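You operate a simulated robot arm through the tools that you are given. There is no shell and no other tool. Be economical: measure what you need, move in short steps, check, and stop when the job is done.

You are at the controls of a simulated two-armed robot. One attempt, no reset.

JOB
Carry the waste tray with both arms and set it on the wooden table.

Only the result counts: the job must be done as asked and must still hold three seconds after the hand-in. Knocking over, shifting, dropping, spilling or breaking anything else fails it.

ROBOT AND FRAMES
Two 6-joint arms with two-finger grippers on one trunk, on a base that drives. Base frame: it is fixed to the floor where the robot stands at the start and does not move with it; the origin is under the middle of the robot, x ahead of it, y to its left, z up. Readings come in m, degrees, newtons and seconds.
The left shoulder is at the start at [0.03, 0.178, 1.038], the right one opposite. With the tool pointing down near the work surface each hand reaches from about 0.48 to 0.82 m from the robot's upright axis, wherever it stands, measured 20 degrees to its own side. Places, roughly: wooden table [0.8, 2.3, 0.8]. Payload 2.54 kg a hand.
Tool frame (each hand has its own): the origin (TCP) lies between the finger pads and is the grasp point; the fingertips stand 0.03 m ahead of it; z points along the fingers, y is the line along which they close. Largest opening 0.116 m; the body of the gripper starts 0.095 m behind the TCP.
Orientation is that of the tool frame in the base frame, as [roll, pitch, yaw] about the fixed x, y, z axes, in that order (R = Rz(yaw) Ry(pitch) Rx(roll)). With the fingers straight down and closing along the base's y, the tool's x points along the base's -x, its y along +y and its z along -z.

CONTROLS
- The arms move only by the tool send_rows. It takes "left_series", "right_series" or both (then of equal length, played together; a hand with none holds still); each is a list of rows, each an object (a shift or turn left out is 0, a gripper value left out holds the last) with "delta_pos": the shift along the tool's x, y, z in m, a list of three; "rot": the turn, a rotation vector about the tool's x, y, z in degrees, a list of three; "jaw": the gripper command, from -1 (shut) to 1 (fully open), values between in proportion. In form: [{"delta_pos": [tx, ty, tz], "rot": [ax, ay, az], "jaw": jaw}, ...]. A call has 1 to 12 rows; each row is the pose to reach, as a shift and turn from the pose commanded when the call began, along the tool's axes at that moment. Each row takes 0.2 s and may step no farther than 0.05 m and 8.6 degrees from the row before; otherwise, or with a gripper value out of range, the whole call is refused. Where a pose cannot be reached the arm comes as near as it can. A force on the tool above 40 N (or 10 N above the force at the start of the call, whichever is more), or a blocked arm, ends the call early, and 0.2 s more pass. Each finger travels about 0.153 m/s and halts on what it meets, pressing with about 42 N; the grip force reading is that of the motor and also rises with nothing between the fingers. The clock runs only during rows and for 0.2 s after the last one: add rows that repeat a pose to give the fingers time. It gives the time, the measured TCP pose, the force on the tool (base axes), the opening and the grip force at its end, in the units of the frame above (readings bear some noise), with the torque about the TCP (base axes, N m) and any sound that the robot's microphone picked up.
- Cameras (640 x 400 px; columns grow to the right, rows downward): "scene" is now at [0.0319, -0.0215, 1.7448]; the picture's right is [-0.33, -0.95, 0.00], its down [-0.83, 0.29, -0.48] and it looks along [0.45, -0.16, -0.88] (base axes); focal length 287 px, centre (320, 200). "left" rides on the left gripper at [0.069, 0.015, -0.122] in its tool frame; the picture's right is [-0.21, 0.98, 0.00], its down [-0.83, -0.18, -0.53] and it looks along [-0.52, -0.11, 0.85] (tool axes); focal length 251 px, centre (320, 200). "right" rides on the right gripper at [0.069, -0.015, -0.122] in its tool frame; the picture's right is [0.21, 0.98, 0.00], its down [-0.83, 0.18, -0.53] and it looks along [-0.52, 0.11, 0.85] (tool axes); focal length 251 px, centre (320, 200). There is no depth. A picture from a camera that has moved, and an enlarged one, comes with that camera's place and axes in the base frame and with its lens.
- snapshot(camera): a new picture of that camera. It takes no simulated time.
- raise_lower(by): slides the trunk up (or, below 0, down) by that many m; the arms and the scene camera ride with it, the base frame stays. It gives what a move gives, with no picture.
- roll_base(legs): drives the robot by 1 to 6 legs, each [ahead, left, turn to the left] in m, m and degrees, along the robot's own axes; the way and the turn of a leg run together, so that a leg with both is an arc; at most 1.5 m and 180 degrees a leg. The arms and the cameras ride along, it lands a little off, and it stops where it bumps. It gives what a move gives.
- pan_tilt(pan, tilt): turns the head with the scene camera to pan (to the left, within 143 degrees either way) and tilt (down, from -29 to 69), counted from straight ahead of the robot. It gives what a move gives.
- zoom(camera, box): a new picture of the part [left, top, right, bottom] of that camera's present view, enlarged. It takes no simulated time.
- hand_in(): hands the job in; it is judged then, once.

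Go step by step. Nothing tells you exact positions but the pictures and the camera data: compare them with the known pose of the tool, close in by small moves and look again before you grip or let go. The budget is 120 turns and 88 pictures, counting those below and the enlarged ones. Unless the task says otherwise, let go and move clear before handing in, and close with one line.

The tools are called after "Call:" by a JSON object that holds its "method" and its "body". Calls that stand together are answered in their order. send_rows: Moves the arms, as the interface text tells. Its arguments: {"type":"object","properties":{"left_series":{"type":"array"},"right_series":{"type":"array"}},"required":[]} The other tools are called the same way: raise_lower (by) slides the trunk up or down; roll_base (legs) drives the base; pan_tilt (pan, tilt) turns the head that bears the scene camera; snapshot (camera) takes a picture; zoom (camera, box) takes an enlarged picture of a part of a camera's view; hand_in () hands the job in.

At the start:

```text
time: 0.0
left_eef_pos: [0.4723, 0.1251, 1.1193]
left_orientation: [-180.0, 0.0, 180.0]
left_contact_force: [1.2, -0.8, 0.1]
left_wrist_torque: [0.02, 0.0, 0.0]
left_width: 0.1162
left_grasp_force: 0.0
right_eef_pos: [0.4669, -0.326, 1.1595]
right_orientation: [179.9, 0.0, -180.0]
right_contact_force: [-0.7, 0.3, 0.9]
right_wrist_torque: [-0.01, -0.02, 0.03]
right_width: 0.1162
right_grasp_force: 0.1
trunk travel left (down, up): [-0.25, 0.29]
robot x, y, heading: [-0.0009, -0.0039, 0.1]
head pan, tilt: [-19.0, 61.3]
```

scene: 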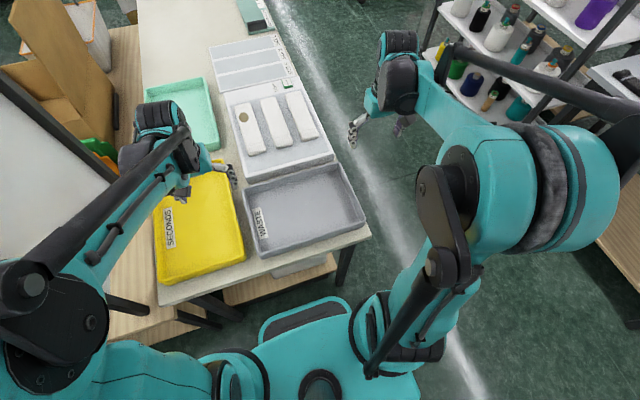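
right: 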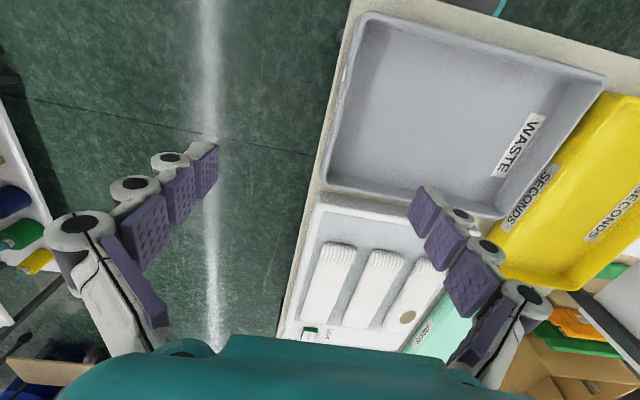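
left: 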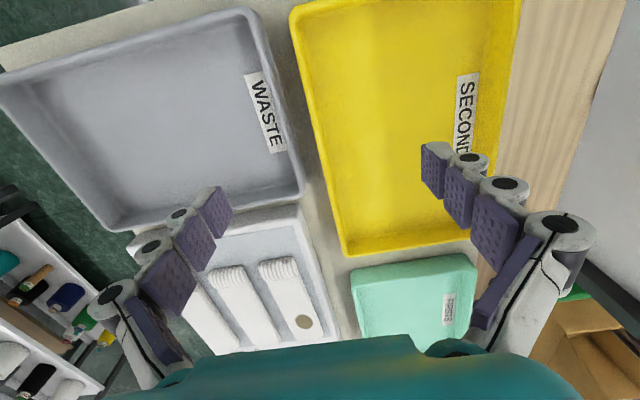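

I see the grey WASTE tray at about x 0.36–0.62, y −0.30–0.06, with the yellow tray close to its left. Before gripping, I'll look for the wooden table and check the route to it.

Call:
{"method": "pan_tilt", "body": {"pan": 75, "tilt": 30}}

Call:
{"method": "snapshot", "body": {"camera": "scene"}}

Call:
{"method": "pan_tilt", "body": {"pan": 130, "tilt": 40}}

Call:
{"method": "snapshot", "body": {"camera": "scene"}}

Call:
{"method": "zoom", "body": {"camera": "left", "box": [200, 0, 400, 125]}}

```text
time: 1.7
left_eef_pos: [0.4732, 0.1244, 1.1193]
left_orientation: [180.0, -0.1, -180.0]
left_contact_force: [-0.5, -0.2, -0.9]
left_wrist_torque: [-0.02, 0.04, 0.01]
left_width: 0.116
left_grasp_force: 0.0
right_eef_pos: [0.466, -0.327, 1.1581]
right_orientation: [-179.9, 0.1, 180.0]
right_contact_force: [0.3, 0.5, 0.1]
right_wrist_torque: [-0.02, 0.02, 0.03]
right_width: 0.1161
right_grasp_force: 0.0
trunk travel left (down, up): [-0.25, 0.29]
robot x, y, heading: [-0.0027, 0.0012, 0.0]
head pan, tilt: [75.0, 30.0]
```

```text
84 pictures are left
camera scene: at [-0.0063, 0.0871, 1.7883], right [0.97, -0.26, 0.0], down [-0.13, -0.48, -0.87], along [0.22, 0.84, -0.5], focal length 287 px, centre (320, 200)
```

scene: 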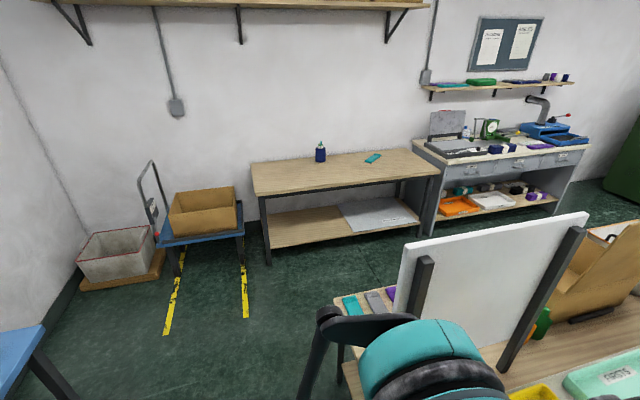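

```text
time: 2.9
left_eef_pos: [0.4712, 0.1251, 1.1186]
left_orientation: [180.0, 0.0, -180.0]
left_contact_force: [0.7, -0.7, 0.3]
left_wrist_torque: [0.05, 0.0, 0.05]
left_width: 0.1156
left_grasp_force: 0.1
right_eef_pos: [0.4653, -0.3262, 1.1603]
right_orientation: [179.9, 0.0, 179.9]
right_contact_force: [0.2, -0.3, -0.4]
right_wrist_torque: [-0.01, 0.0, 0.04]
right_width: 0.1159
right_grasp_force: 0.0
trunk travel left (down, up): [-0.25, 0.29]
robot x, y, heading: [-0.0015, 0.0005, 0.0]
head pan, tilt: [130.0, 40.0]
```

```text
83 pictures are left
camera scene: at [-0.0843, 0.0649, 1.773], right [0.77, 0.64, 0.0], down [0.41, -0.49, -0.77], along [-0.49, 0.59, -0.64], focal length 287 px, centre (320, 200)
```

scene: 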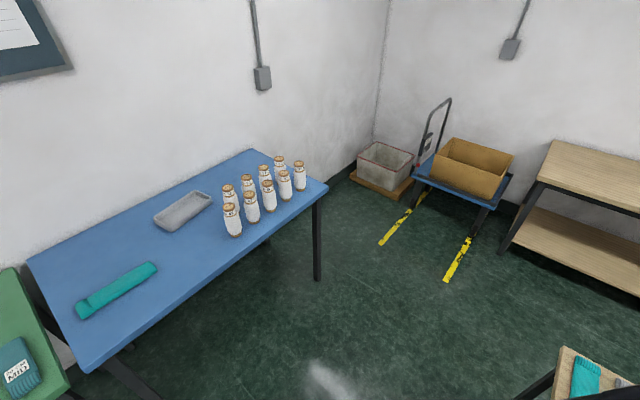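

```text
3.20 times, centred on (300, 62) of left
camera zoom: at [0.4025, 0.1413, 1.2409], right [0.21, 0.98, 0.0], down [0.83, -0.18, 0.53], along [0.52, -0.11, -0.85], focal length 805 px, centre (384, 640)
```

zoom: 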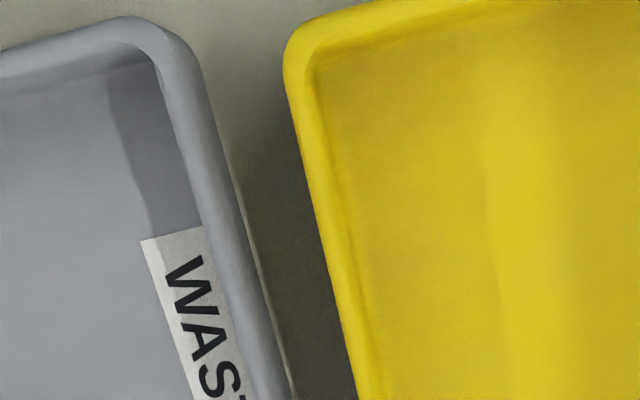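

The wooden table spans about x 0–1.5, y 1.93–2.55 and is free at its left end. There's an open corridor to it at x −0.9 to 0.27. I'll centre the robot on the tray first.

Call:
{"method": "roll_base", "body": {"legs": [[-0.05, -0.12, 0]]}}

Call:
{"method": "pan_tilt", "body": {"pan": 0, "tilt": 58}}

Call:
{"method": "snapshot", "body": {"camera": "scene"}}

Call:
{"method": "snapshot", "body": {"camera": "left"}}

Call:
{"method": "snapshot", "body": {"camera": "right"}}

```text
time: 4.2
left_eef_pos: [0.4218, 0.008, 1.1201]
left_orientation: [180.0, 0.0, -179.9]
left_contact_force: [0.2, 0.8, -0.1]
left_wrist_torque: [0.01, -0.01, 0.02]
left_width: 0.1161
left_grasp_force: 0.0
right_eef_pos: [0.4157, -0.441, 1.1585]
right_orientation: [-179.9, 0.0, 180.0]
right_contact_force: [-0.5, -0.6, -0.4]
right_wrist_torque: [0.02, -0.01, 0.0]
right_width: 0.1159
right_grasp_force: 0.1
trunk travel left (down, up): [-0.25, 0.29]
robot x, y, heading: [-0.0508, -0.1145, 0.0]
head pan, tilt: [130.0, 40.0]
```

```text
time: 6.3
left_eef_pos: [0.4211, 0.0096, 1.1186]
left_orientation: [-179.9, 0.0, 180.0]
left_contact_force: [0.2, -0.5, 0.5]
left_wrist_torque: [0.0, 0.0, 0.02]
left_width: 0.1159
left_grasp_force: 0.1
right_eef_pos: [0.4158, -0.4428, 1.1596]
right_orientation: [-180.0, -0.1, -180.0]
right_contact_force: [0.5, -0.7, 1.3]
right_wrist_torque: [0.02, -0.01, 0.01]
right_width: 0.116
right_grasp_force: 0.0
trunk travel left (down, up): [-0.25, 0.29]
robot x, y, heading: [-0.0496, -0.1165, -0.1]
head pan, tilt: [0.0, 58.0]
```

```text
81 pictures are left
camera scene: at [-0.0106, -0.116, 1.7486], right [0.0, -1.0, 0.0], down [-0.85, 0.0, -0.53], along [0.53, 0.0, -0.85], focal length 287 px, centre (320, 200)
```

scene: 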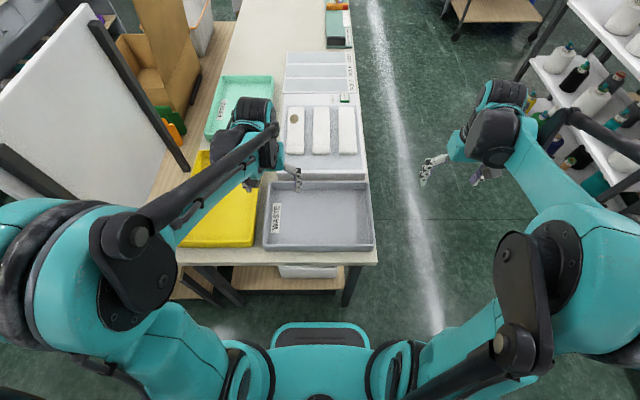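

```text
80 pictures are left
camera left: at [0.3527, 0.0256, 1.2409], right [0.21, 0.98, 0.0], down [0.83, -0.18, 0.53], along [0.52, -0.11, -0.85], focal length 251 px, centre (320, 200)
```

left: 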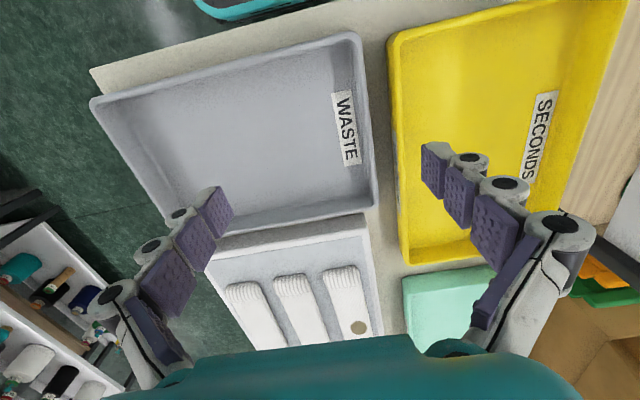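

```text
79 pictures are left
camera right: at [0.3481, -0.4564, 1.2804], right [-0.21, 0.98, 0.0], down [0.83, 0.18, 0.53], along [0.52, 0.11, -0.85], focal length 251 px, centre (320, 200)
```

right: 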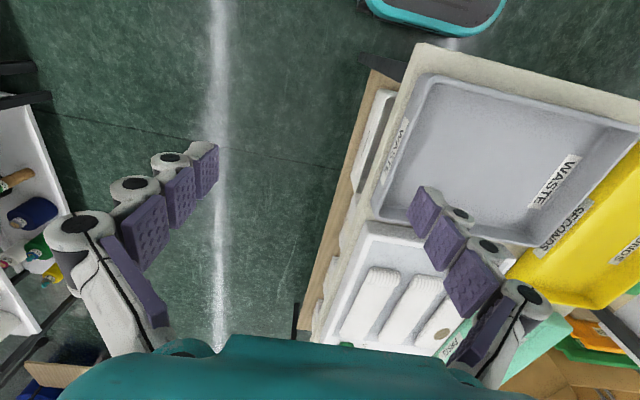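

The rim looks to be at about z 0.88, near edge x 0.353. I'll zoom in to check the corners and the gap to the yellow tray.

Call:
{"method": "zoom", "body": {"camera": "left", "box": [60, 20, 420, 245]}}

Call:
{"method": "zoom", "body": {"camera": "scene", "box": [220, 150, 400, 262]}}

Call:
{"method": "zoom", "body": {"camera": "right", "box": [340, 40, 640, 270]}}

```text
1.78 times, centred on (240, 132) of left
camera zoom: at [0.3527, 0.0256, 1.2409], right [0.21, 0.98, 0.0], down [0.83, -0.18, 0.53], along [0.52, -0.11, -0.85], focal length 447 px, centre (462, 320)
```

zoom: 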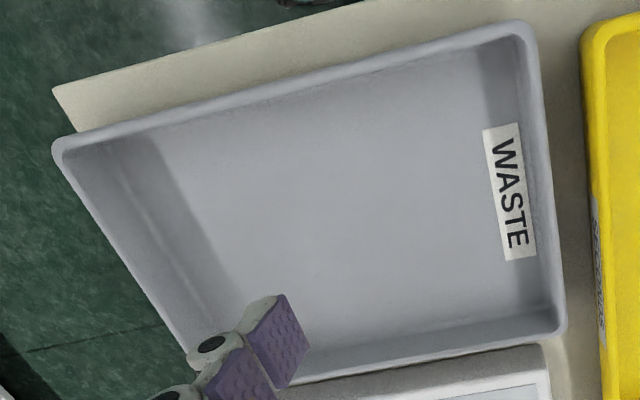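

```text
3.56 times, centred on (310, 206) of scene
camera zoom: at [-0.0106, -0.116, 1.7486], right [0.0, -1.0, 0.0], down [-0.85, 0.0, -0.53], along [0.53, 0.0, -0.85], focal length 1020 px, centre (356, 179)
```

zoom: 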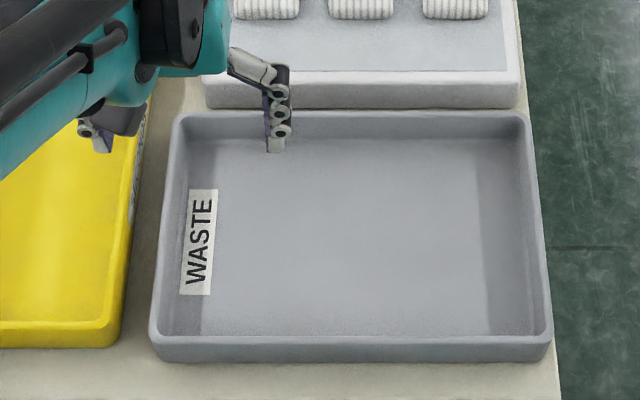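

```text
1.74 times, centred on (490, 155) of right
camera zoom: at [0.3481, -0.4564, 1.2804], right [-0.21, 0.98, 0.0], down [0.83, 0.18, 0.53], along [0.52, 0.11, -0.85], focal length 437 px, centre (24, 278)
```

zoom: 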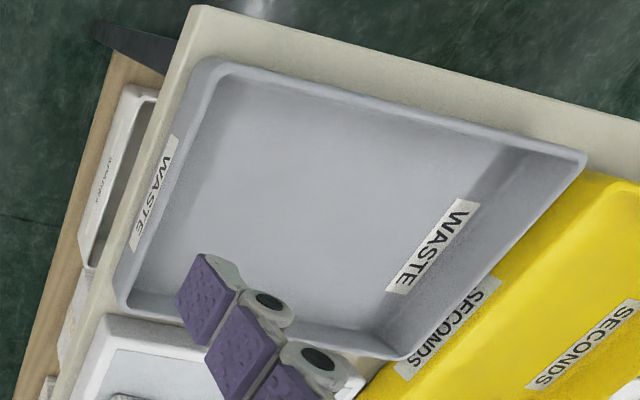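

The tray rim spans x 0.357–0.611, y −0.294–0.071 at z≈0.878, and the gap to the yellow tray is about 3 cm. I'll bring both hands above the short walls with partly closed jaws.

Call:
{"method": "send_rows", "body": {"left_series": [{"delta_pos": [-0.0105, 0.0088, 0.02], "jaw": -0.3}, {"delta_pos": [-0.021, 0.0176, 0.04]}, {"delta_pos": [-0.0315, 0.0265, 0.06]}, {"delta_pos": [-0.042, 0.0353, 0.08]}, {"delta_pos": [-0.0525, 0.0442, 0.1]}, {"delta_pos": [-0.063, 0.053, 0.12]}, {"delta_pos": [-0.063, 0.053, 0.12]}], "right_series": [{"delta_pos": [-0.0113, 0.026, 0.0267], "jaw": -0.1}, {"delta_pos": [-0.0227, 0.052, 0.0533]}, {"delta_pos": [-0.034, 0.078, 0.08]}, {"delta_pos": [-0.0453, 0.105, 0.1067]}, {"delta_pos": [-0.0567, 0.131, 0.1333]}, {"delta_pos": [-0.068, 0.157, 0.16]}, {"delta_pos": [-0.068, 0.157, 0.16]}]}}

Call:
{"method": "snapshot", "body": {"camera": "left"}}

Call:
{"method": "snapshot", "body": {"camera": "right"}}

Call:
{"method": "snapshot", "body": {"camera": "scene"}}

```text
time: 7.9
left_eef_pos: [0.4837, 0.0632, 1.0011]
left_orientation: [-179.9, 0.1, 180.0]
left_contact_force: [-0.5, 0.8, 0.3]
left_wrist_torque: [-0.02, -0.03, 0.03]
left_width: 0.0404
left_grasp_force: 0.1
right_eef_pos: [0.4833, -0.2866, 0.9984]
right_orientation: [-179.9, 0.1, -179.9]
right_contact_force: [-0.4, 0.8, -0.7]
right_wrist_torque: [-0.01, -0.03, 0.02]
right_width: 0.0523
right_grasp_force: 0.1
trunk travel left (down, up): [-0.25, 0.29]
robot x, y, heading: [-0.0472, -0.1165, -0.2]
head pan, tilt: [0.0, 58.0]
```

```text
75 pictures are left
camera left: at [0.4139, 0.0782, 1.1224], right [0.21, 0.98, 0.0], down [0.83, -0.18, 0.53], along [0.52, -0.11, -0.85], focal length 251 px, centre (320, 200)
```

left: 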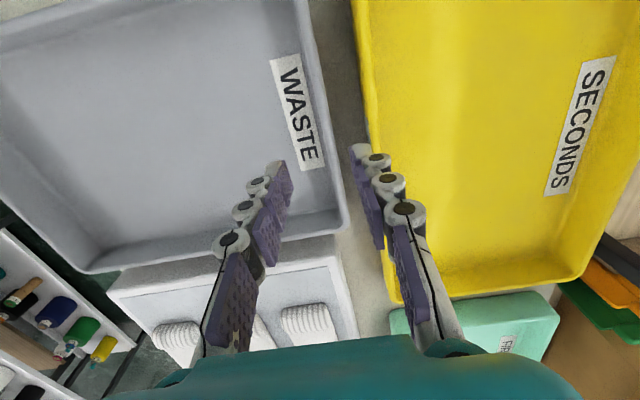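

```text
74 pictures are left
camera right: at [0.4152, -0.3014, 1.1197], right [-0.21, 0.98, 0.0], down [0.83, 0.18, 0.53], along [0.52, 0.12, -0.84], focal length 251 px, centre (320, 200)
```

right: 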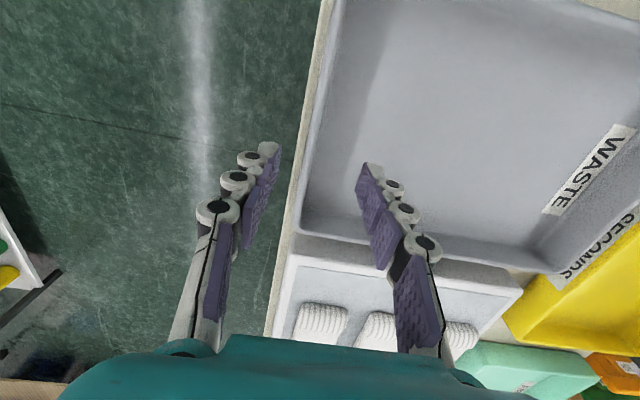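

```text
73 pictures are left
camera scene: at [-0.0126, -0.1169, 1.7487], right [0.0, -1.0, 0.0], down [-0.85, 0.0, -0.53], along [0.53, 0.0, -0.85], focal length 287 px, centre (320, 200)
```

scene: 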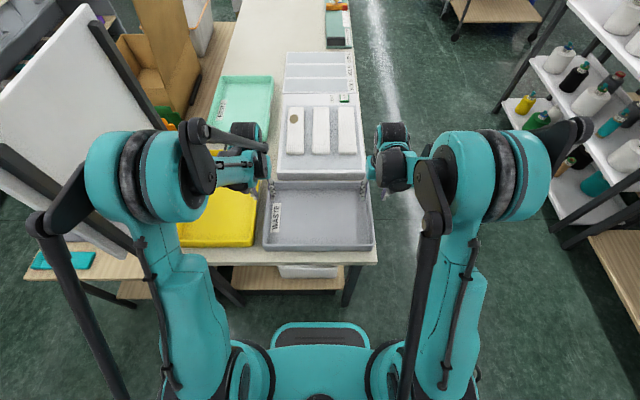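

I'll zoom in to check how the fingers line up with the rims.

Call:
{"method": "zoom", "body": {"camera": "left", "box": [230, 40, 430, 240]}}

Call:
{"method": "zoom", "body": {"camera": "right", "box": [220, 40, 420, 240]}}

```text
2.00 times, centred on (330, 140) of left
camera zoom: at [0.4139, 0.0782, 1.1224], right [0.21, 0.98, 0.0], down [0.83, -0.18, 0.53], along [0.52, -0.11, -0.85], focal length 503 px, centre (300, 320)
```

zoom: 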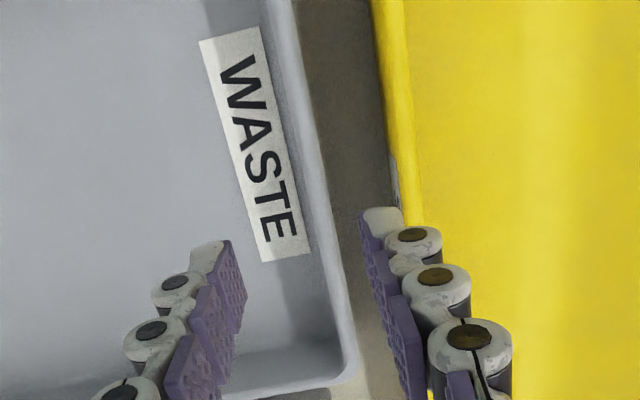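

```text
2.00 times, centred on (320, 140) of right
camera zoom: at [0.4152, -0.3014, 1.1197], right [-0.21, 0.98, 0.0], down [0.83, 0.18, 0.53], along [0.52, 0.12, -0.84], focal length 503 px, centre (320, 320)
```

zoom: 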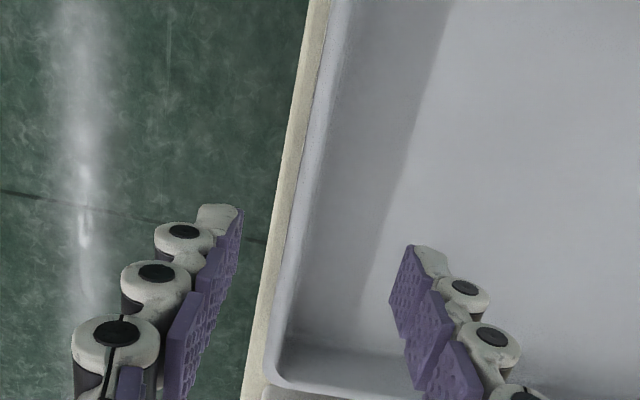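

The left wall centre is at y≈0.067 and the right one at y≈−0.290. I'll correct sideways and come down to just above the rim.

Call:
{"method": "send_rows", "body": {"left_series": [{"delta_pos": [0, 0.004, 0.02]}, {"delta_pos": [0, 0.004, 0.04]}, {"delta_pos": [0, 0.004, 0.06]}, {"delta_pos": [0, 0.004, 0.08]}, {"delta_pos": [0, 0.004, 0.08]}], "right_series": [{"delta_pos": [0, -0.004, 0.02]}, {"delta_pos": [0, -0.004, 0.04]}, {"delta_pos": [0, -0.004, 0.06]}, {"delta_pos": [0, -0.004, 0.08]}, {"delta_pos": [0, -0.004, 0.08]}]}}

Call:
{"method": "zoom", "body": {"camera": "left", "box": [220, 20, 440, 240]}}

Call:
{"method": "zoom", "body": {"camera": "right", "box": [200, 20, 420, 240]}}

```text
time: 9.1
left_eef_pos: [0.4838, 0.0667, 0.9196]
left_orientation: [-179.9, 0.0, 180.0]
left_contact_force: [0.5, -0.4, 0.4]
left_wrist_torque: [0.02, 0.02, 0.04]
left_width: 0.0407
left_grasp_force: 0.0
right_eef_pos: [0.4824, -0.289, 0.918]
right_orientation: [-180.0, 0.0, 180.0]
right_contact_force: [-0.1, 0.6, -0.4]
right_wrist_torque: [-0.02, -0.01, -0.04]
right_width: 0.0521
right_grasp_force: 0.1
trunk travel left (down, up): [-0.25, 0.29]
robot x, y, heading: [-0.054, -0.1168, -0.1]
head pan, tilt: [0.0, 58.0]
```

```text
1.82 times, centred on (330, 130) of left
camera zoom: at [0.4147, 0.0829, 1.0413], right [0.21, 0.98, 0.0], down [0.83, -0.18, 0.53], along [0.52, -0.11, -0.85], focal length 457 px, centre (302, 327)
```

zoom: 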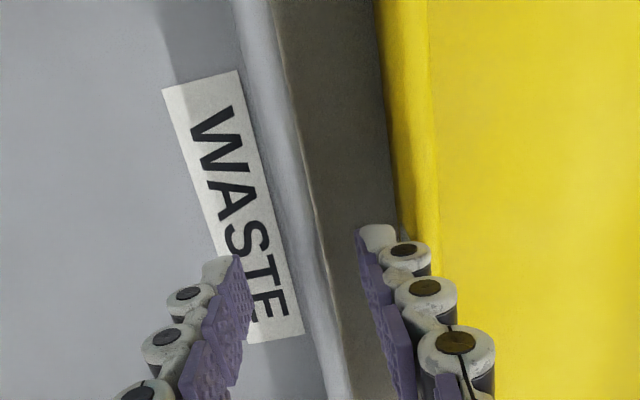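

```text
1.82 times, centred on (310, 130) of right
camera zoom: at [0.4147, -0.3031, 1.0396], right [-0.21, 0.98, 0.0], down [0.83, 0.18, 0.53], along [0.52, 0.11, -0.85], focal length 457 px, centre (338, 327)
```

zoom: 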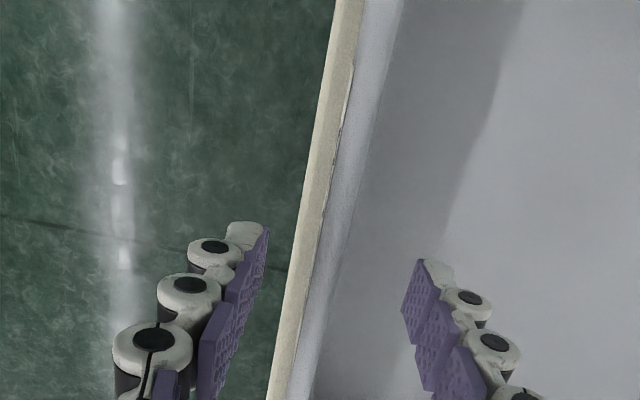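

The left hand sits slightly too far towards the yellow tray, so I'll shift it 3 mm back. Then I'll lower both hands over the walls.

Call:
{"method": "send_rows", "body": {"left_series": [{"delta_pos": [0, -0.004, 0.0]}, {"delta_pos": [0, -0.004, 0.015]}, {"delta_pos": [0, -0.004, 0.03]}, {"delta_pos": [0, -0.004, 0.042]}, {"delta_pos": [0, -0.004, 0.05]}, {"delta_pos": [0, -0.004, 0.05]}], "right_series": [{"delta_pos": [0, 0, 0.0]}, {"delta_pos": [0, 0, 0.015]}, {"delta_pos": [0, 0, 0.03]}, {"delta_pos": [0, 0, 0.042]}, {"delta_pos": [0, 0, 0.05]}, {"delta_pos": [0, 0, 0.05]}]}}

Call:
{"method": "snapshot", "body": {"camera": "left"}}

Call:
{"method": "snapshot", "body": {"camera": "right"}}

```text
time: 10.5
left_eef_pos: [0.4844, 0.0602, 0.8707]
left_orientation: [-179.8, 0.1, 179.9]
left_contact_force: [5.3, -13.2, 25.0]
left_wrist_torque: [-1.03, -0.08, 0.18]
left_width: 0.0547
left_grasp_force: 9.7
right_eef_pos: [0.4806, -0.2874, 0.8708]
right_orientation: [179.9, 0.1, -179.9]
right_contact_force: [2.7, 10.5, 21.7]
right_wrist_torque: [1.02, -0.06, -0.08]
right_width: 0.0647
right_grasp_force: 8.1
trunk travel left (down, up): [-0.25, 0.29]
robot x, y, heading: [-0.047, -0.1156, -0.2]
head pan, tilt: [0.0, 58.0]
```

```text
68 pictures are left
camera left: at [0.4142, 0.0767, 0.9923], right [0.22, 0.98, 0.0], down [0.82, -0.18, 0.54], along [0.52, -0.12, -0.84], focal length 251 px, centre (320, 200)
```

left: 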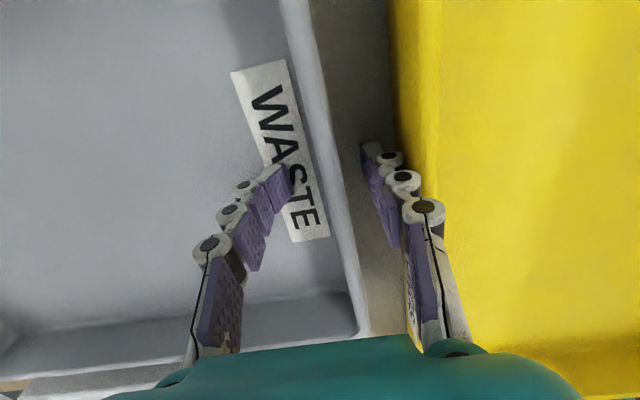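

```text
67 pictures are left
camera right: at [0.4131, -0.3029, 0.9913], right [-0.22, 0.98, 0.0], down [0.82, 0.18, 0.54], along [0.52, 0.12, -0.84], focal length 251 px, centre (320, 200)
```

right: 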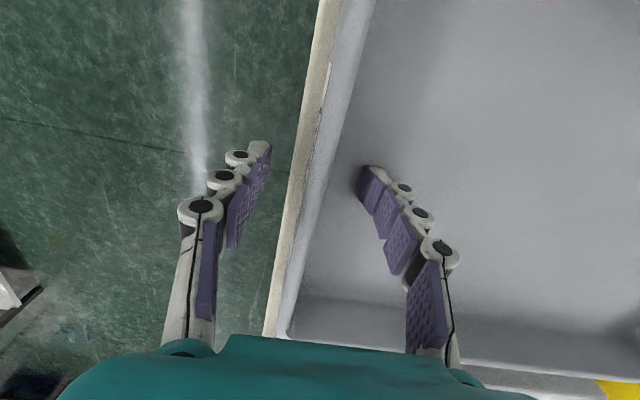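

The inner fingertips are touching the tray's inside floor or slope, with about 20 N upward. I'll back up 8 mm and check that it releases.

Call:
{"method": "send_rows", "body": {"left_series": [{"delta_pos": [0, 0, -0.008]}, {"delta_pos": [0, 0, -0.008]}], "right_series": [{"delta_pos": [0, 0, -0.008]}, {"delta_pos": [0, 0, -0.008]}]}}

Call:
{"method": "zoom", "body": {"camera": "left", "box": [220, 20, 440, 240]}}

Call:
{"method": "zoom", "body": {"camera": "right", "box": [200, 20, 420, 240]}}

```text
time: 11.1
left_eef_pos: [0.4842, 0.0625, 0.8776]
left_orientation: [179.8, 0.0, 180.0]
left_contact_force: [-0.2, 0.0, 0.1]
left_wrist_torque: [0.01, -0.01, -0.01]
left_width: 0.041
left_grasp_force: 0.2
right_eef_pos: [0.4833, -0.2864, 0.8764]
right_orientation: [-179.9, 0.0, 179.9]
right_contact_force: [-0.3, -0.2, 0.3]
right_wrist_torque: [0.02, 0.0, 0.01]
right_width: 0.0525
right_grasp_force: 0.1
trunk travel left (down, up): [-0.25, 0.29]
robot x, y, heading: [-0.0506, -0.1163, 0.3]
head pan, tilt: [0.0, 58.0]
```

```text
1.82 times, centred on (330, 130) of left
camera zoom: at [0.4159, 0.0786, 0.9992], right [0.21, 0.98, 0.0], down [0.83, -0.18, 0.53], along [0.52, -0.11, -0.85], focal length 457 px, centre (302, 327)
```

zoom: 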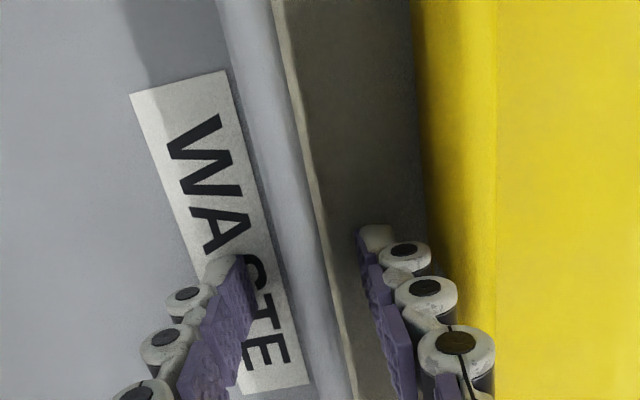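

```text
1.82 times, centred on (310, 130) of right
camera zoom: at [0.4147, -0.3033, 0.9977], right [-0.21, 0.98, 0.0], down [0.83, 0.18, 0.53], along [0.52, 0.11, -0.85], focal length 457 px, centre (338, 327)
```

zoom: 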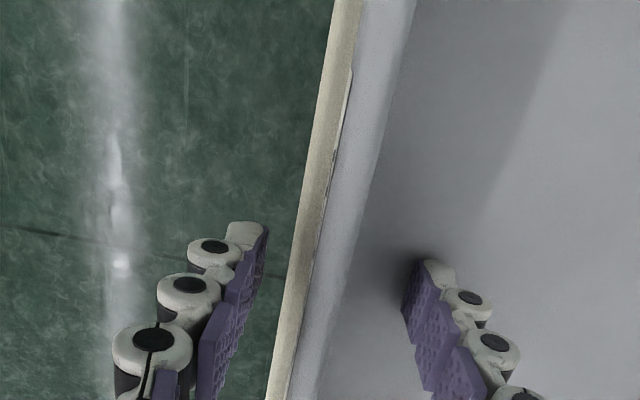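

Contact is clear now and each wall sits between the fingers. I'll close both grippers.

Call:
{"method": "send_rows", "body": {"left_series": [{"jaw": -0.6}, {"jaw": -1}, {"jaw": -1}, {"jaw": -1}], "right_series": [{"jaw": -0.5}, {"jaw": -1}, {"jaw": -1}, {"jaw": -1}]}}

Call:
{"method": "snapshot", "body": {"camera": "left"}}

Call:
{"method": "snapshot", "body": {"camera": "right"}}

```text
time: 11.8
left_eef_pos: [0.4863, 0.0669, 0.8771]
left_orientation: [179.6, 0.0, -179.6]
left_contact_force: [1.1, 0.8, 0.3]
left_wrist_torque: [-0.01, 0.05, -0.15]
left_width: 0.0084
left_grasp_force: 36.4
right_eef_pos: [0.4832, -0.2923, 0.8769]
right_orientation: [-179.5, 0.1, 179.6]
right_contact_force: [-0.9, -1.9, 0.0]
right_wrist_torque: [0.02, -0.11, 0.25]
right_width: 0.0082
right_grasp_force: 36.3
trunk travel left (down, up): [-0.25, 0.29]
robot x, y, heading: [-0.0511, -0.1138, 0.1]
head pan, tilt: [0.0, 58.0]
stopped in row 3 (left hand): the force on the tool passed its limit at 43 N (the readings are from after the stop); the commanded pose is now the measured one
```

```text
64 pictures are left
camera left: at [0.4163, 0.0819, 0.9993], right [0.21, 0.98, 0.01], down [0.83, -0.18, 0.53], along [0.52, -0.1, -0.85], focal length 251 px, centre (320, 200)
```

left: 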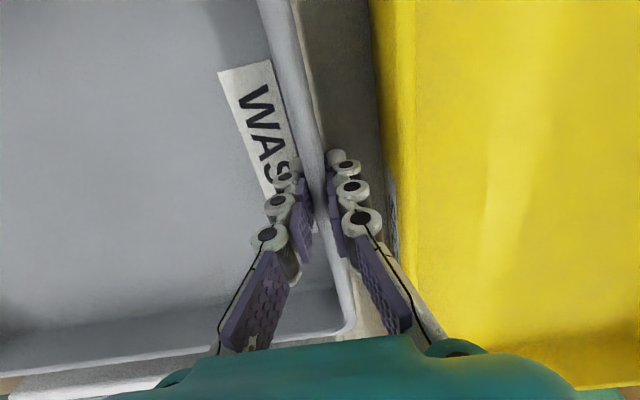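

```text
63 pictures are left
camera right: at [0.4151, -0.3065, 0.9979], right [-0.21, 0.98, -0.01], down [0.83, 0.18, 0.53], along [0.52, 0.1, -0.85], focal length 251 px, centre (320, 200)
```

right: 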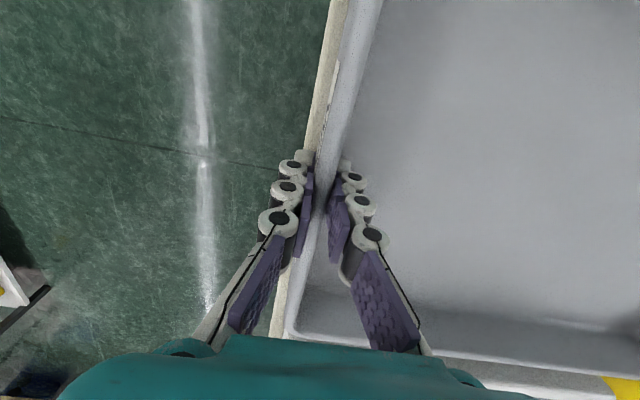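

Both walls are gripped, with a wall thickness of about 8 mm. I'll lift with the trunk so both hands rise together.

Call:
{"method": "raise_lower", "body": {"by": 0.04}}

Call:
{"method": "snapshot", "body": {"camera": "scene"}}

Call:
{"method": "snapshot", "body": {"camera": "left"}}

```text
time: 12.7
left_eef_pos: [0.4874, 0.067, 0.9162]
left_orientation: [179.4, 0.1, -179.7]
left_contact_force: [0.5, 3.7, -1.5]
left_wrist_torque: [0.05, -0.05, -0.16]
left_width: 0.0084
left_grasp_force: 36.3
right_eef_pos: [0.4831, -0.2929, 0.9167]
right_orientation: [-179.5, 0.0, 179.7]
right_contact_force: [0.2, -3.3, -1.7]
right_wrist_torque: [-0.04, 0.01, 0.27]
right_width: 0.0084
right_grasp_force: 36.2
trunk travel left (down, up): [-0.29, 0.25]
robot x, y, heading: [-0.0485, -0.1164, -0.1]
head pan, tilt: [0.0, 58.0]
```

```text
62 pictures are left
camera scene: at [-0.0097, -0.116, 1.7885], right [0.0, -1.0, 0.0], down [-0.85, 0.0, -0.53], along [0.53, 0.0, -0.85], focal length 287 px, centre (320, 200)
```

scene: 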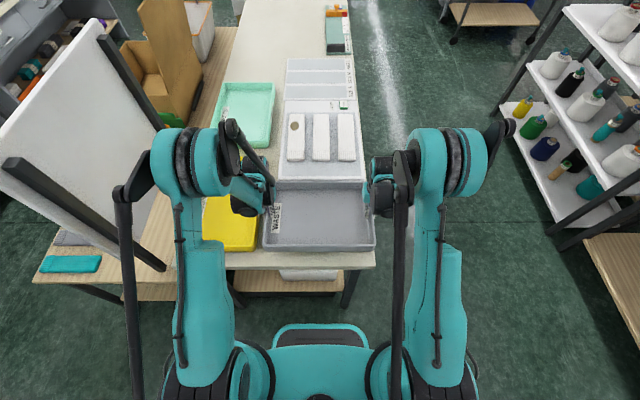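

```text
61 pictures are left
camera left: at [0.4167, 0.0819, 1.0391], right [0.21, 0.98, 0.01], down [0.83, -0.18, 0.53], along [0.52, -0.1, -0.85], focal length 251 px, centre (320, 200)
```

left: 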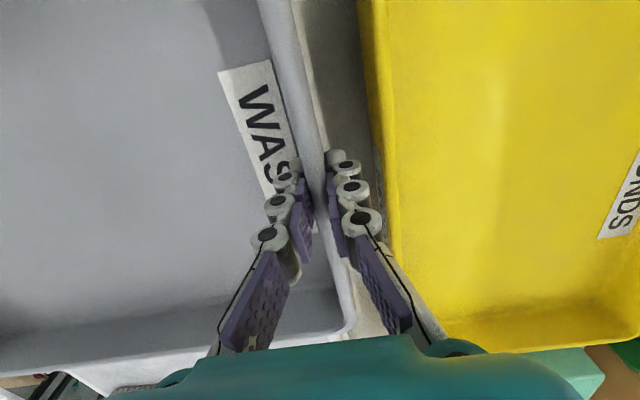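

The tray rises level in both grippers. I'll raise it a little more and back away from the bench.

Call:
{"method": "raise_lower", "body": {"by": 0.07}}

Call:
{"method": "roll_base", "body": {"legs": [[-0.15, 0, 0], [-0.18, 0, 0]]}}

Call:
{"method": "snapshot", "body": {"camera": "scene"}}

Call:
{"method": "pan_tilt", "body": {"pan": 80, "tilt": 45}}

Call:
{"method": "snapshot", "body": {"camera": "scene"}}

Call:
{"method": "pan_tilt", "body": {"pan": 143, "tilt": 55}}

Call:
{"method": "snapshot", "body": {"camera": "scene"}}

```text
time: 13.7
left_eef_pos: [0.4865, 0.0677, 0.9858]
left_orientation: [179.5, 0.1, -179.7]
left_contact_force: [1.1, 4.5, -3.1]
left_wrist_torque: [0.08, -0.03, -0.19]
left_width: 0.0084
left_grasp_force: 36.0
right_eef_pos: [0.4845, -0.2931, 0.9855]
right_orientation: [-179.6, 0.0, 179.7]
right_contact_force: [0.1, -4.8, -1.9]
right_wrist_torque: [-0.1, 0.05, 0.3]
right_width: 0.0081
right_grasp_force: 36.0
trunk travel left (down, up): [-0.36, 0.18]
robot x, y, heading: [-0.0494, -0.1164, 0.1]
head pan, tilt: [0.0, 58.0]
```

```text
time: 16.2
left_eef_pos: [0.163, 0.0661, 0.9873]
left_orientation: [179.5, 0.0, -179.7]
left_contact_force: [-0.3, 7.1, -2.5]
left_wrist_torque: [0.15, -0.02, -0.18]
left_width: 0.0084
left_grasp_force: 36.1
right_eef_pos: [0.1586, -0.2931, 0.9882]
right_orientation: [-179.6, 0.0, 179.7]
right_contact_force: [-0.8, -6.5, -1.1]
right_wrist_torque: [-0.14, -0.05, 0.28]
right_width: 0.0083
right_grasp_force: 35.9
trunk travel left (down, up): [-0.36, 0.18]
robot x, y, heading: [-0.3764, -0.1161, -0.2]
head pan, tilt: [0.0, 58.0]
```

```text
60 pictures are left
camera scene: at [-0.3351, -0.1158, 1.8586], right [0.0, -1.0, 0.0], down [-0.85, 0.0, -0.53], along [0.53, 0.0, -0.85], focal length 287 px, centre (320, 200)
```

scene: 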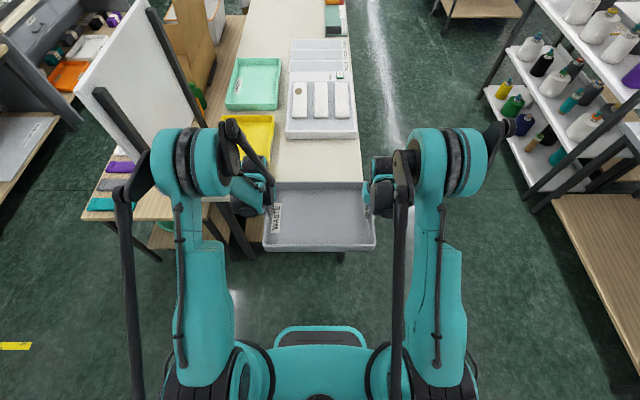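

```text
time: 17.7
left_eef_pos: [0.1626, 0.0667, 0.9875]
left_orientation: [179.5, 0.0, -179.7]
left_contact_force: [0.7, 1.0, -2.5]
left_wrist_torque: [0.01, -0.09, -0.17]
left_width: 0.0084
left_grasp_force: 36.3
right_eef_pos: [0.16, -0.2937, 0.987]
right_orientation: [-179.4, 0.1, 179.6]
right_contact_force: [-0.4, -0.7, -1.1]
right_wrist_torque: [0.0, 0.05, 0.27]
right_width: 0.0081
right_grasp_force: 36.1
trunk travel left (down, up): [-0.36, 0.18]
robot x, y, heading: [-0.3734, -0.1115, -0.3]
head pan, tilt: [80.0, 45.0]
```

```text
59 pictures are left
camera scene: at [-0.3883, -0.0357, 1.8757], right [0.98, -0.17, 0.0], down [-0.12, -0.7, -0.71], along [0.12, 0.7, -0.71], focal length 287 px, centre (320, 200)
```

scene: 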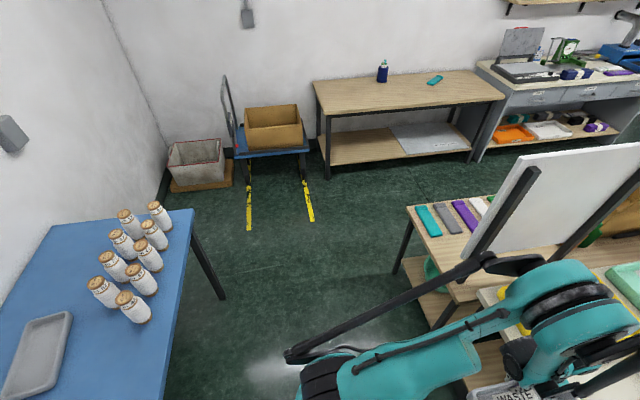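

```text
time: 19.0
left_eef_pos: [0.1626, 0.0673, 0.9881]
left_orientation: [179.6, 0.0, -179.7]
left_contact_force: [1.2, 1.5, -2.4]
left_wrist_torque: [0.03, -0.03, -0.15]
left_width: 0.0083
left_grasp_force: 36.7
right_eef_pos: [0.1595, -0.2942, 0.986]
right_orientation: [-179.6, -0.1, 179.8]
right_contact_force: [-0.5, -1.7, -1.5]
right_wrist_torque: [-0.02, 0.02, 0.26]
right_width: 0.0083
right_grasp_force: 36.1
trunk travel left (down, up): [-0.36, 0.18]
robot x, y, heading: [-0.3724, -0.1136, 0.2]
head pan, tilt: [143.0, 55.0]
```

```text
58 pictures are left
camera scene: at [-0.4598, -0.0723, 1.8623], right [0.6, 0.8, 0.0], down [0.65, -0.49, -0.57], along [-0.46, 0.35, -0.82], focal length 287 px, centre (320, 200)
```

scene: 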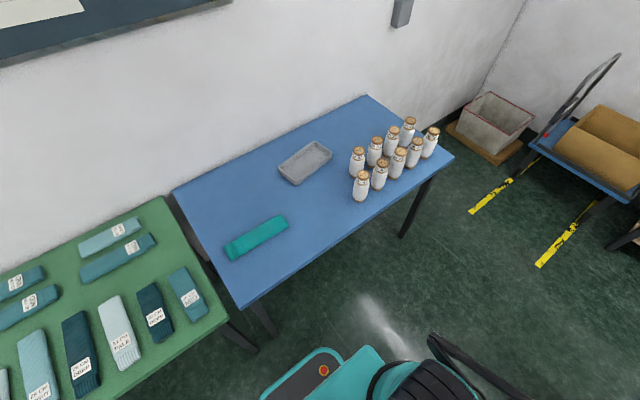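

The floor around the robot is clear; the blue table starts at about x −0.88. I'll turn left 90° in place to face the wooden table.

Call:
{"method": "roll_base", "body": {"legs": [[0, 0, 30], [0, 0, 30], [0, 0, 30]]}}

Call:
{"method": "pan_tilt", "body": {"pan": 0, "tilt": 45}}

Call:
{"method": "snapshot", "body": {"camera": "scene"}}

```text
time: 23.9
left_eef_pos: [-0.5569, 0.4192, 0.9871]
left_orientation: [179.5, 0.0, -89.7]
left_contact_force: [-1.9, 0.7, -2.2]
left_wrist_torque: [0.01, -0.01, -0.18]
left_width: 0.0085
left_grasp_force: 36.4
right_eef_pos: [-0.1953, 0.4173, 0.9857]
right_orientation: [-179.3, 0.0, -90.3]
right_contact_force: [0.9, -0.7, -1.4]
right_wrist_torque: [0.03, -0.06, 0.26]
right_width: 0.0084
right_grasp_force: 36.3
trunk travel left (down, up): [-0.36, 0.18]
robot x, y, heading: [-0.3762, -0.1148, 90.1]
head pan, tilt: [143.0, 55.0]
```

```text
time: 26.1
left_eef_pos: [-0.5554, 0.4217, 0.9881]
left_orientation: [179.5, 0.0, -89.7]
left_contact_force: [-0.2, -0.3, -2.4]
left_wrist_torque: [0.09, -0.02, -0.19]
left_width: 0.0084
left_grasp_force: 36.4
right_eef_pos: [-0.1954, 0.4177, 0.9873]
right_orientation: [-179.4, 0.0, -90.3]
right_contact_force: [0.9, -0.3, -1.9]
right_wrist_torque: [-0.07, 0.02, 0.28]
right_width: 0.0083
right_grasp_force: 36.0
trunk travel left (down, up): [-0.36, 0.18]
robot x, y, heading: [-0.3727, -0.1153, 90.0]
head pan, tilt: [0.0, 45.0]
```

```text
57 pictures are left
camera scene: at [-0.3731, -0.0637, 1.8756], right [1.0, 0.0, 0.0], down [0.0, -0.71, -0.71], along [0.0, 0.71, -0.71], focal length 287 px, centre (320, 200)
```

scene: 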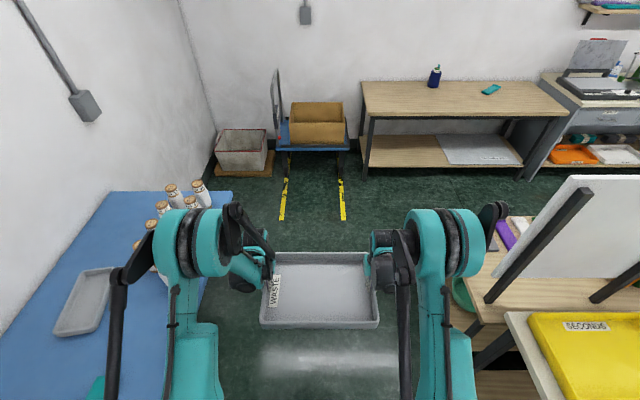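

The tray is held level and the way ahead is clear. I'll drive forward about 1 m, then look again.

Call:
{"method": "roll_base", "body": {"legs": [[0.5, 0, 0], [0.5, 0, 0]]}}

Call:
{"method": "snapshot", "body": {"camera": "scene"}}

```text
time: 31.6
left_eef_pos: [-0.5511, 1.4141, 0.9869]
left_orientation: [179.4, 0.0, -90.0]
left_contact_force: [-1.0, 0.0, -2.1]
left_wrist_torque: [-0.04, 0.0, -0.17]
left_width: 0.0083
left_grasp_force: 35.7
right_eef_pos: [-0.1906, 1.4102, 0.9875]
right_orientation: [-179.6, 0.0, -90.6]
right_contact_force: [1.6, -0.9, -1.5]
right_wrist_torque: [0.05, 0.03, 0.26]
right_width: 0.0086
right_grasp_force: 36.1
trunk travel left (down, up): [-0.36, 0.18]
robot x, y, heading: [-0.3674, 0.8748, 89.7]
head pan, tilt: [0.0, 45.0]
```

```text
56 pictures are left
camera scene: at [-0.3702, 0.9293, 1.8756], right [1.0, 0.0, 0.0], down [0.0, -0.71, -0.71], along [0.0, 0.71, -0.71], focal length 287 px, centre (320, 200)
```

scene: 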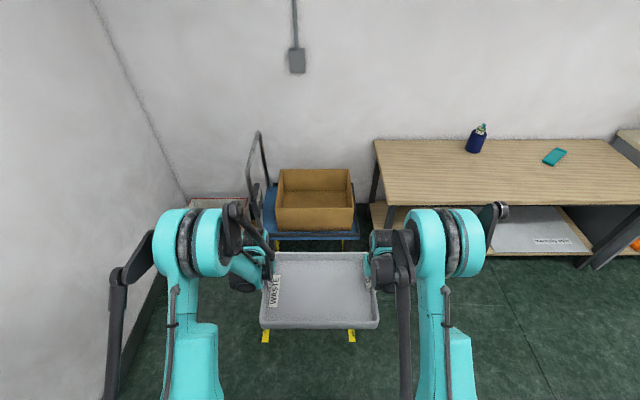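

The table's left end is clear, with a bottle at about (0.61, 2.46). I'll go ahead, then slide right to stand in front of the free end.

Call:
{"method": "roll_base", "body": {"legs": [[0.43, 0, 0], [0, -0.66, 0]]}}

Call:
{"method": "snapshot", "body": {"camera": "scene"}}

```text
time: 37.5
left_eef_pos: [0.1211, 1.8348, 0.9868]
left_orientation: [179.4, 0.0, -90.5]
left_contact_force: [0.5, 0.2, -2.2]
left_wrist_torque: [-0.02, -0.02, -0.16]
left_width: 0.0083
left_grasp_force: 36.3
right_eef_pos: [0.4812, 1.8259, 0.9861]
right_orientation: [-179.4, -0.1, -91.0]
right_contact_force: [0.8, -0.2, -1.8]
right_wrist_torque: [0.04, 0.06, 0.27]
right_width: 0.0084
right_grasp_force: 35.9
trunk travel left (down, up): [-0.36, 0.18]
robot x, y, heading: [0.2945, 1.299, 89.0]
head pan, tilt: [0.0, 45.0]
```

```text
55 pictures are left
camera scene: at [0.2978, 1.3488, 1.8756], right [1.0, -0.01, 0.0], down [-0.01, -0.71, -0.71], along [0.01, 0.71, -0.71], focal length 287 px, centre (320, 200)
```

scene: 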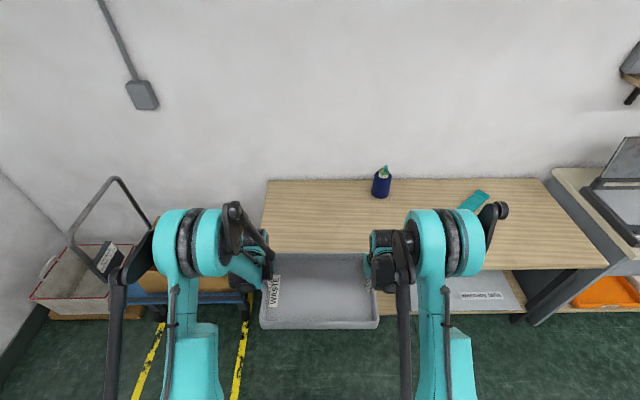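

From several views, the table top is at z≈0.74, its front edge at y≈2.04 and its left edge at x≈0. I'll drive 0.30 m closer.

Call:
{"method": "roll_base", "body": {"legs": [[0.3, 0, 1]]}}

Call:
{"method": "pan_tilt", "body": {"pan": 0, "tilt": 55}}

Call:
{"method": "snapshot", "body": {"camera": "scene"}}

Call:
{"method": "snapshot", "body": {"camera": "left"}}

Call:
{"method": "snapshot", "body": {"camera": "right"}}

```text
time: 39.5
left_eef_pos: [0.1126, 2.126, 0.9857]
left_orientation: [179.5, 0.0, -89.6]
left_contact_force: [0.6, 0.8, -2.2]
left_wrist_torque: [0.06, -0.03, -0.21]
left_width: 0.0084
left_grasp_force: 36.1
right_eef_pos: [0.4745, 2.1244, 0.9864]
right_orientation: [-179.6, 0.0, -90.2]
right_contact_force: [0.9, -0.2, -2.5]
right_wrist_torque: [-0.02, -0.03, 0.26]
right_width: 0.0082
right_grasp_force: 36.3
trunk travel left (down, up): [-0.36, 0.18]
robot x, y, heading: [0.2987, 1.5912, 90.0]
head pan, tilt: [0.0, 45.0]
```

```text
time: 40.2
left_eef_pos: [0.1138, 2.1252, 0.9877]
left_orientation: [179.5, -0.1, -89.6]
left_contact_force: [0.1, 0.4, -1.7]
left_wrist_torque: [-0.04, -0.03, -0.19]
left_width: 0.0085
left_grasp_force: 35.7
right_eef_pos: [0.4743, 2.1237, 0.9874]
right_orientation: [-179.5, 0.1, -90.0]
right_contact_force: [0.6, 0.5, -1.7]
right_wrist_torque: [0.05, -0.01, 0.26]
right_width: 0.0082
right_grasp_force: 35.8
trunk travel left (down, up): [-0.36, 0.18]
robot x, y, heading: [0.3014, 1.5886, 90.1]
head pan, tilt: [0.0, 55.0]
```

```text
54 pictures are left
camera scene: at [0.2982, 1.6332, 1.8623], right [1.0, 0.0, 0.0], down [0.0, -0.82, -0.57], along [0.0, 0.57, -0.82], focal length 287 px, centre (320, 200)
```

scene: 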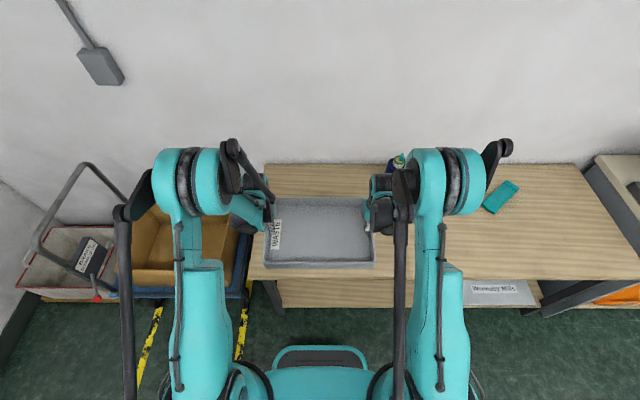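

```text
53 pictures are left
camera left: at [0.0999, 2.0577, 1.1094], right [-0.98, 0.21, 0.01], down [0.18, 0.83, 0.53], along [0.1, 0.52, -0.85], focal length 251 px, centre (320, 200)
```

left: 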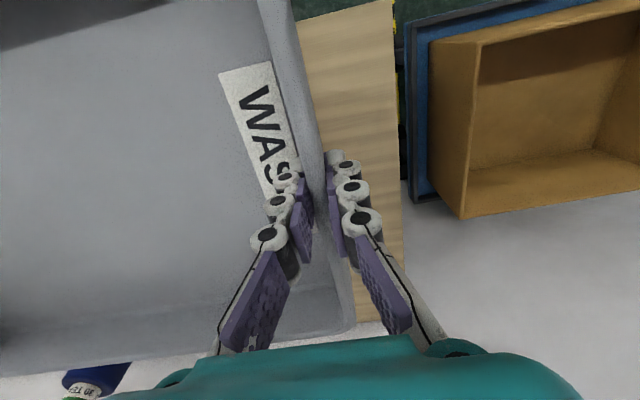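

```text
52 pictures are left
camera right: at [0.4891, 2.0554, 1.108], right [-0.98, -0.21, -0.01], down [-0.18, 0.83, 0.53], along [-0.11, 0.52, -0.85], focal length 251 px, centre (320, 200)
```

right: 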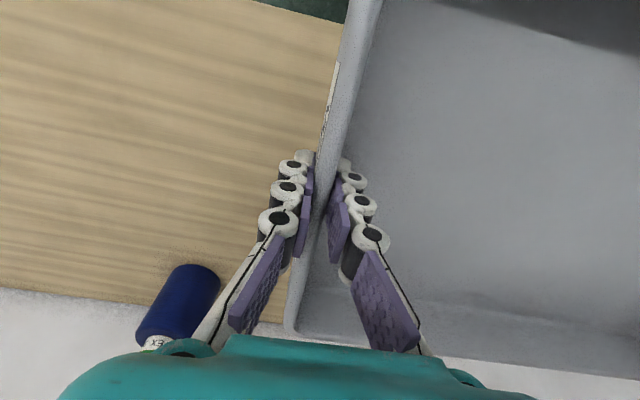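

The tray is over the table's front part. I'll extend both arms 9 cm ahead together, then lower with the trunk.

Call:
{"method": "send_rows", "body": {"left_series": [{"delta_pos": [-0.015, 0, 0]}, {"delta_pos": [-0.03, 0, 0]}, {"delta_pos": [-0.045, 0, 0]}, {"delta_pos": [-0.06, 0, 0]}, {"delta_pos": [-0.075, 0, 0]}, {"delta_pos": [-0.09, 0, 0]}], "right_series": [{"delta_pos": [-0.015, 0, 0]}, {"delta_pos": [-0.03, 0, 0]}, {"delta_pos": [-0.045, 0, 0]}, {"delta_pos": [-0.06, 0, 0]}, {"delta_pos": [-0.075, 0, 0]}, {"delta_pos": [-0.09, 0, 0]}]}}

Call:
{"method": "raise_lower", "body": {"by": -0.13}}

Call:
{"method": "snapshot", "body": {"camera": "scene"}}

Call:
{"method": "snapshot", "body": {"camera": "left"}}

Call:
{"method": "snapshot", "body": {"camera": "right"}}

```text
time: 41.6
left_eef_pos: [0.1124, 2.2173, 0.986]
left_orientation: [179.5, 0.0, -89.7]
left_contact_force: [5.3, -0.9, -2.4]
left_wrist_torque: [0.01, -0.18, -0.25]
left_width: 0.0086
left_grasp_force: 36.1
right_eef_pos: [0.4735, 2.2157, 0.9865]
right_orientation: [-179.5, -0.1, -90.1]
right_contact_force: [-5.0, 0.7, -2.7]
right_wrist_torque: [-0.04, 0.15, 0.17]
right_width: 0.0082
right_grasp_force: 36.0
trunk travel left (down, up): [-0.36, 0.18]
robot x, y, heading: [0.3002, 1.592, 90.0]
head pan, tilt: [0.0, 55.0]
```

```text
time: 43.2
left_eef_pos: [0.1115, 2.2151, 0.8566]
left_orientation: [179.6, 0.0, -89.7]
left_contact_force: [10.1, -0.1, -2.6]
left_wrist_torque: [-0.04, -0.34, -0.28]
left_width: 0.0086
left_grasp_force: 35.6
right_eef_pos: [0.4741, 2.2129, 0.8576]
right_orientation: [-179.5, 0.0, -90.2]
right_contact_force: [-10.9, 0.9, -1.1]
right_wrist_torque: [0.07, 0.31, 0.15]
right_width: 0.0086
right_grasp_force: 36.0
trunk travel left (down, up): [-0.23, 0.31]
robot x, y, heading: [0.2995, 1.5915, 90.2]
head pan, tilt: [0.0, 55.0]
```

```text
51 pictures are left
camera scene: at [0.2982, 1.633, 1.7324], right [1.0, 0.0, 0.0], down [0.0, -0.82, -0.57], along [0.0, 0.57, -0.82], focal length 287 px, centre (320, 200)
```

scene: 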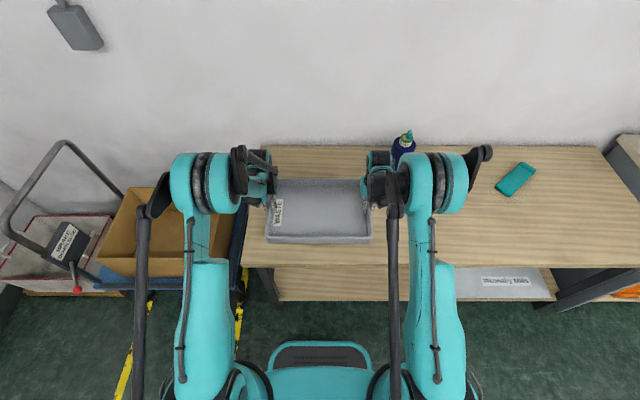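

```text
50 pictures are left
camera left: at [0.0991, 2.1481, 0.9793], right [-0.98, 0.21, 0.01], down [0.18, 0.83, 0.53], along [0.1, 0.52, -0.85], focal length 251 px, centre (320, 200)
```

left: 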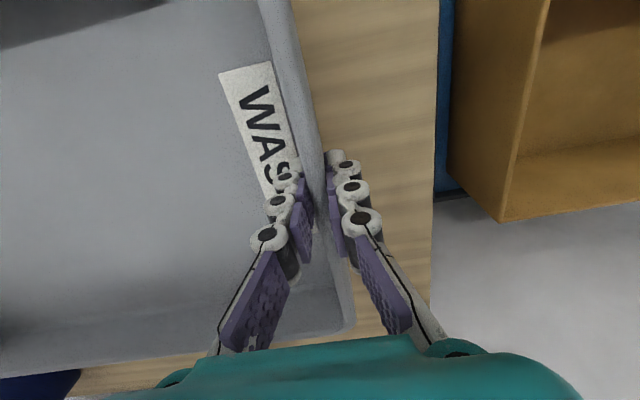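

```text
49 pictures are left
camera right: at [0.4885, 2.145, 0.9784], right [-0.98, -0.21, -0.01], down [-0.18, 0.83, 0.53], along [-0.11, 0.52, -0.85], focal length 251 px, centre (320, 200)
```

right: 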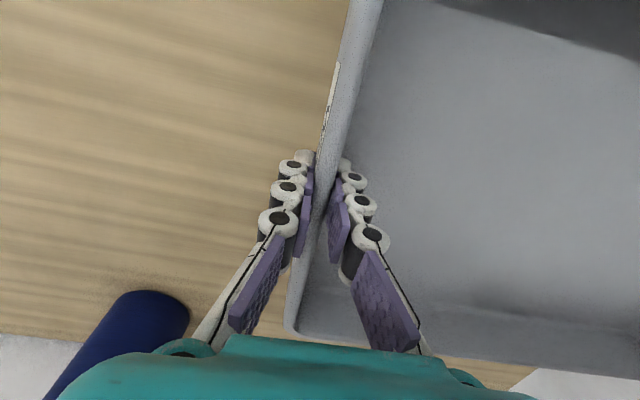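

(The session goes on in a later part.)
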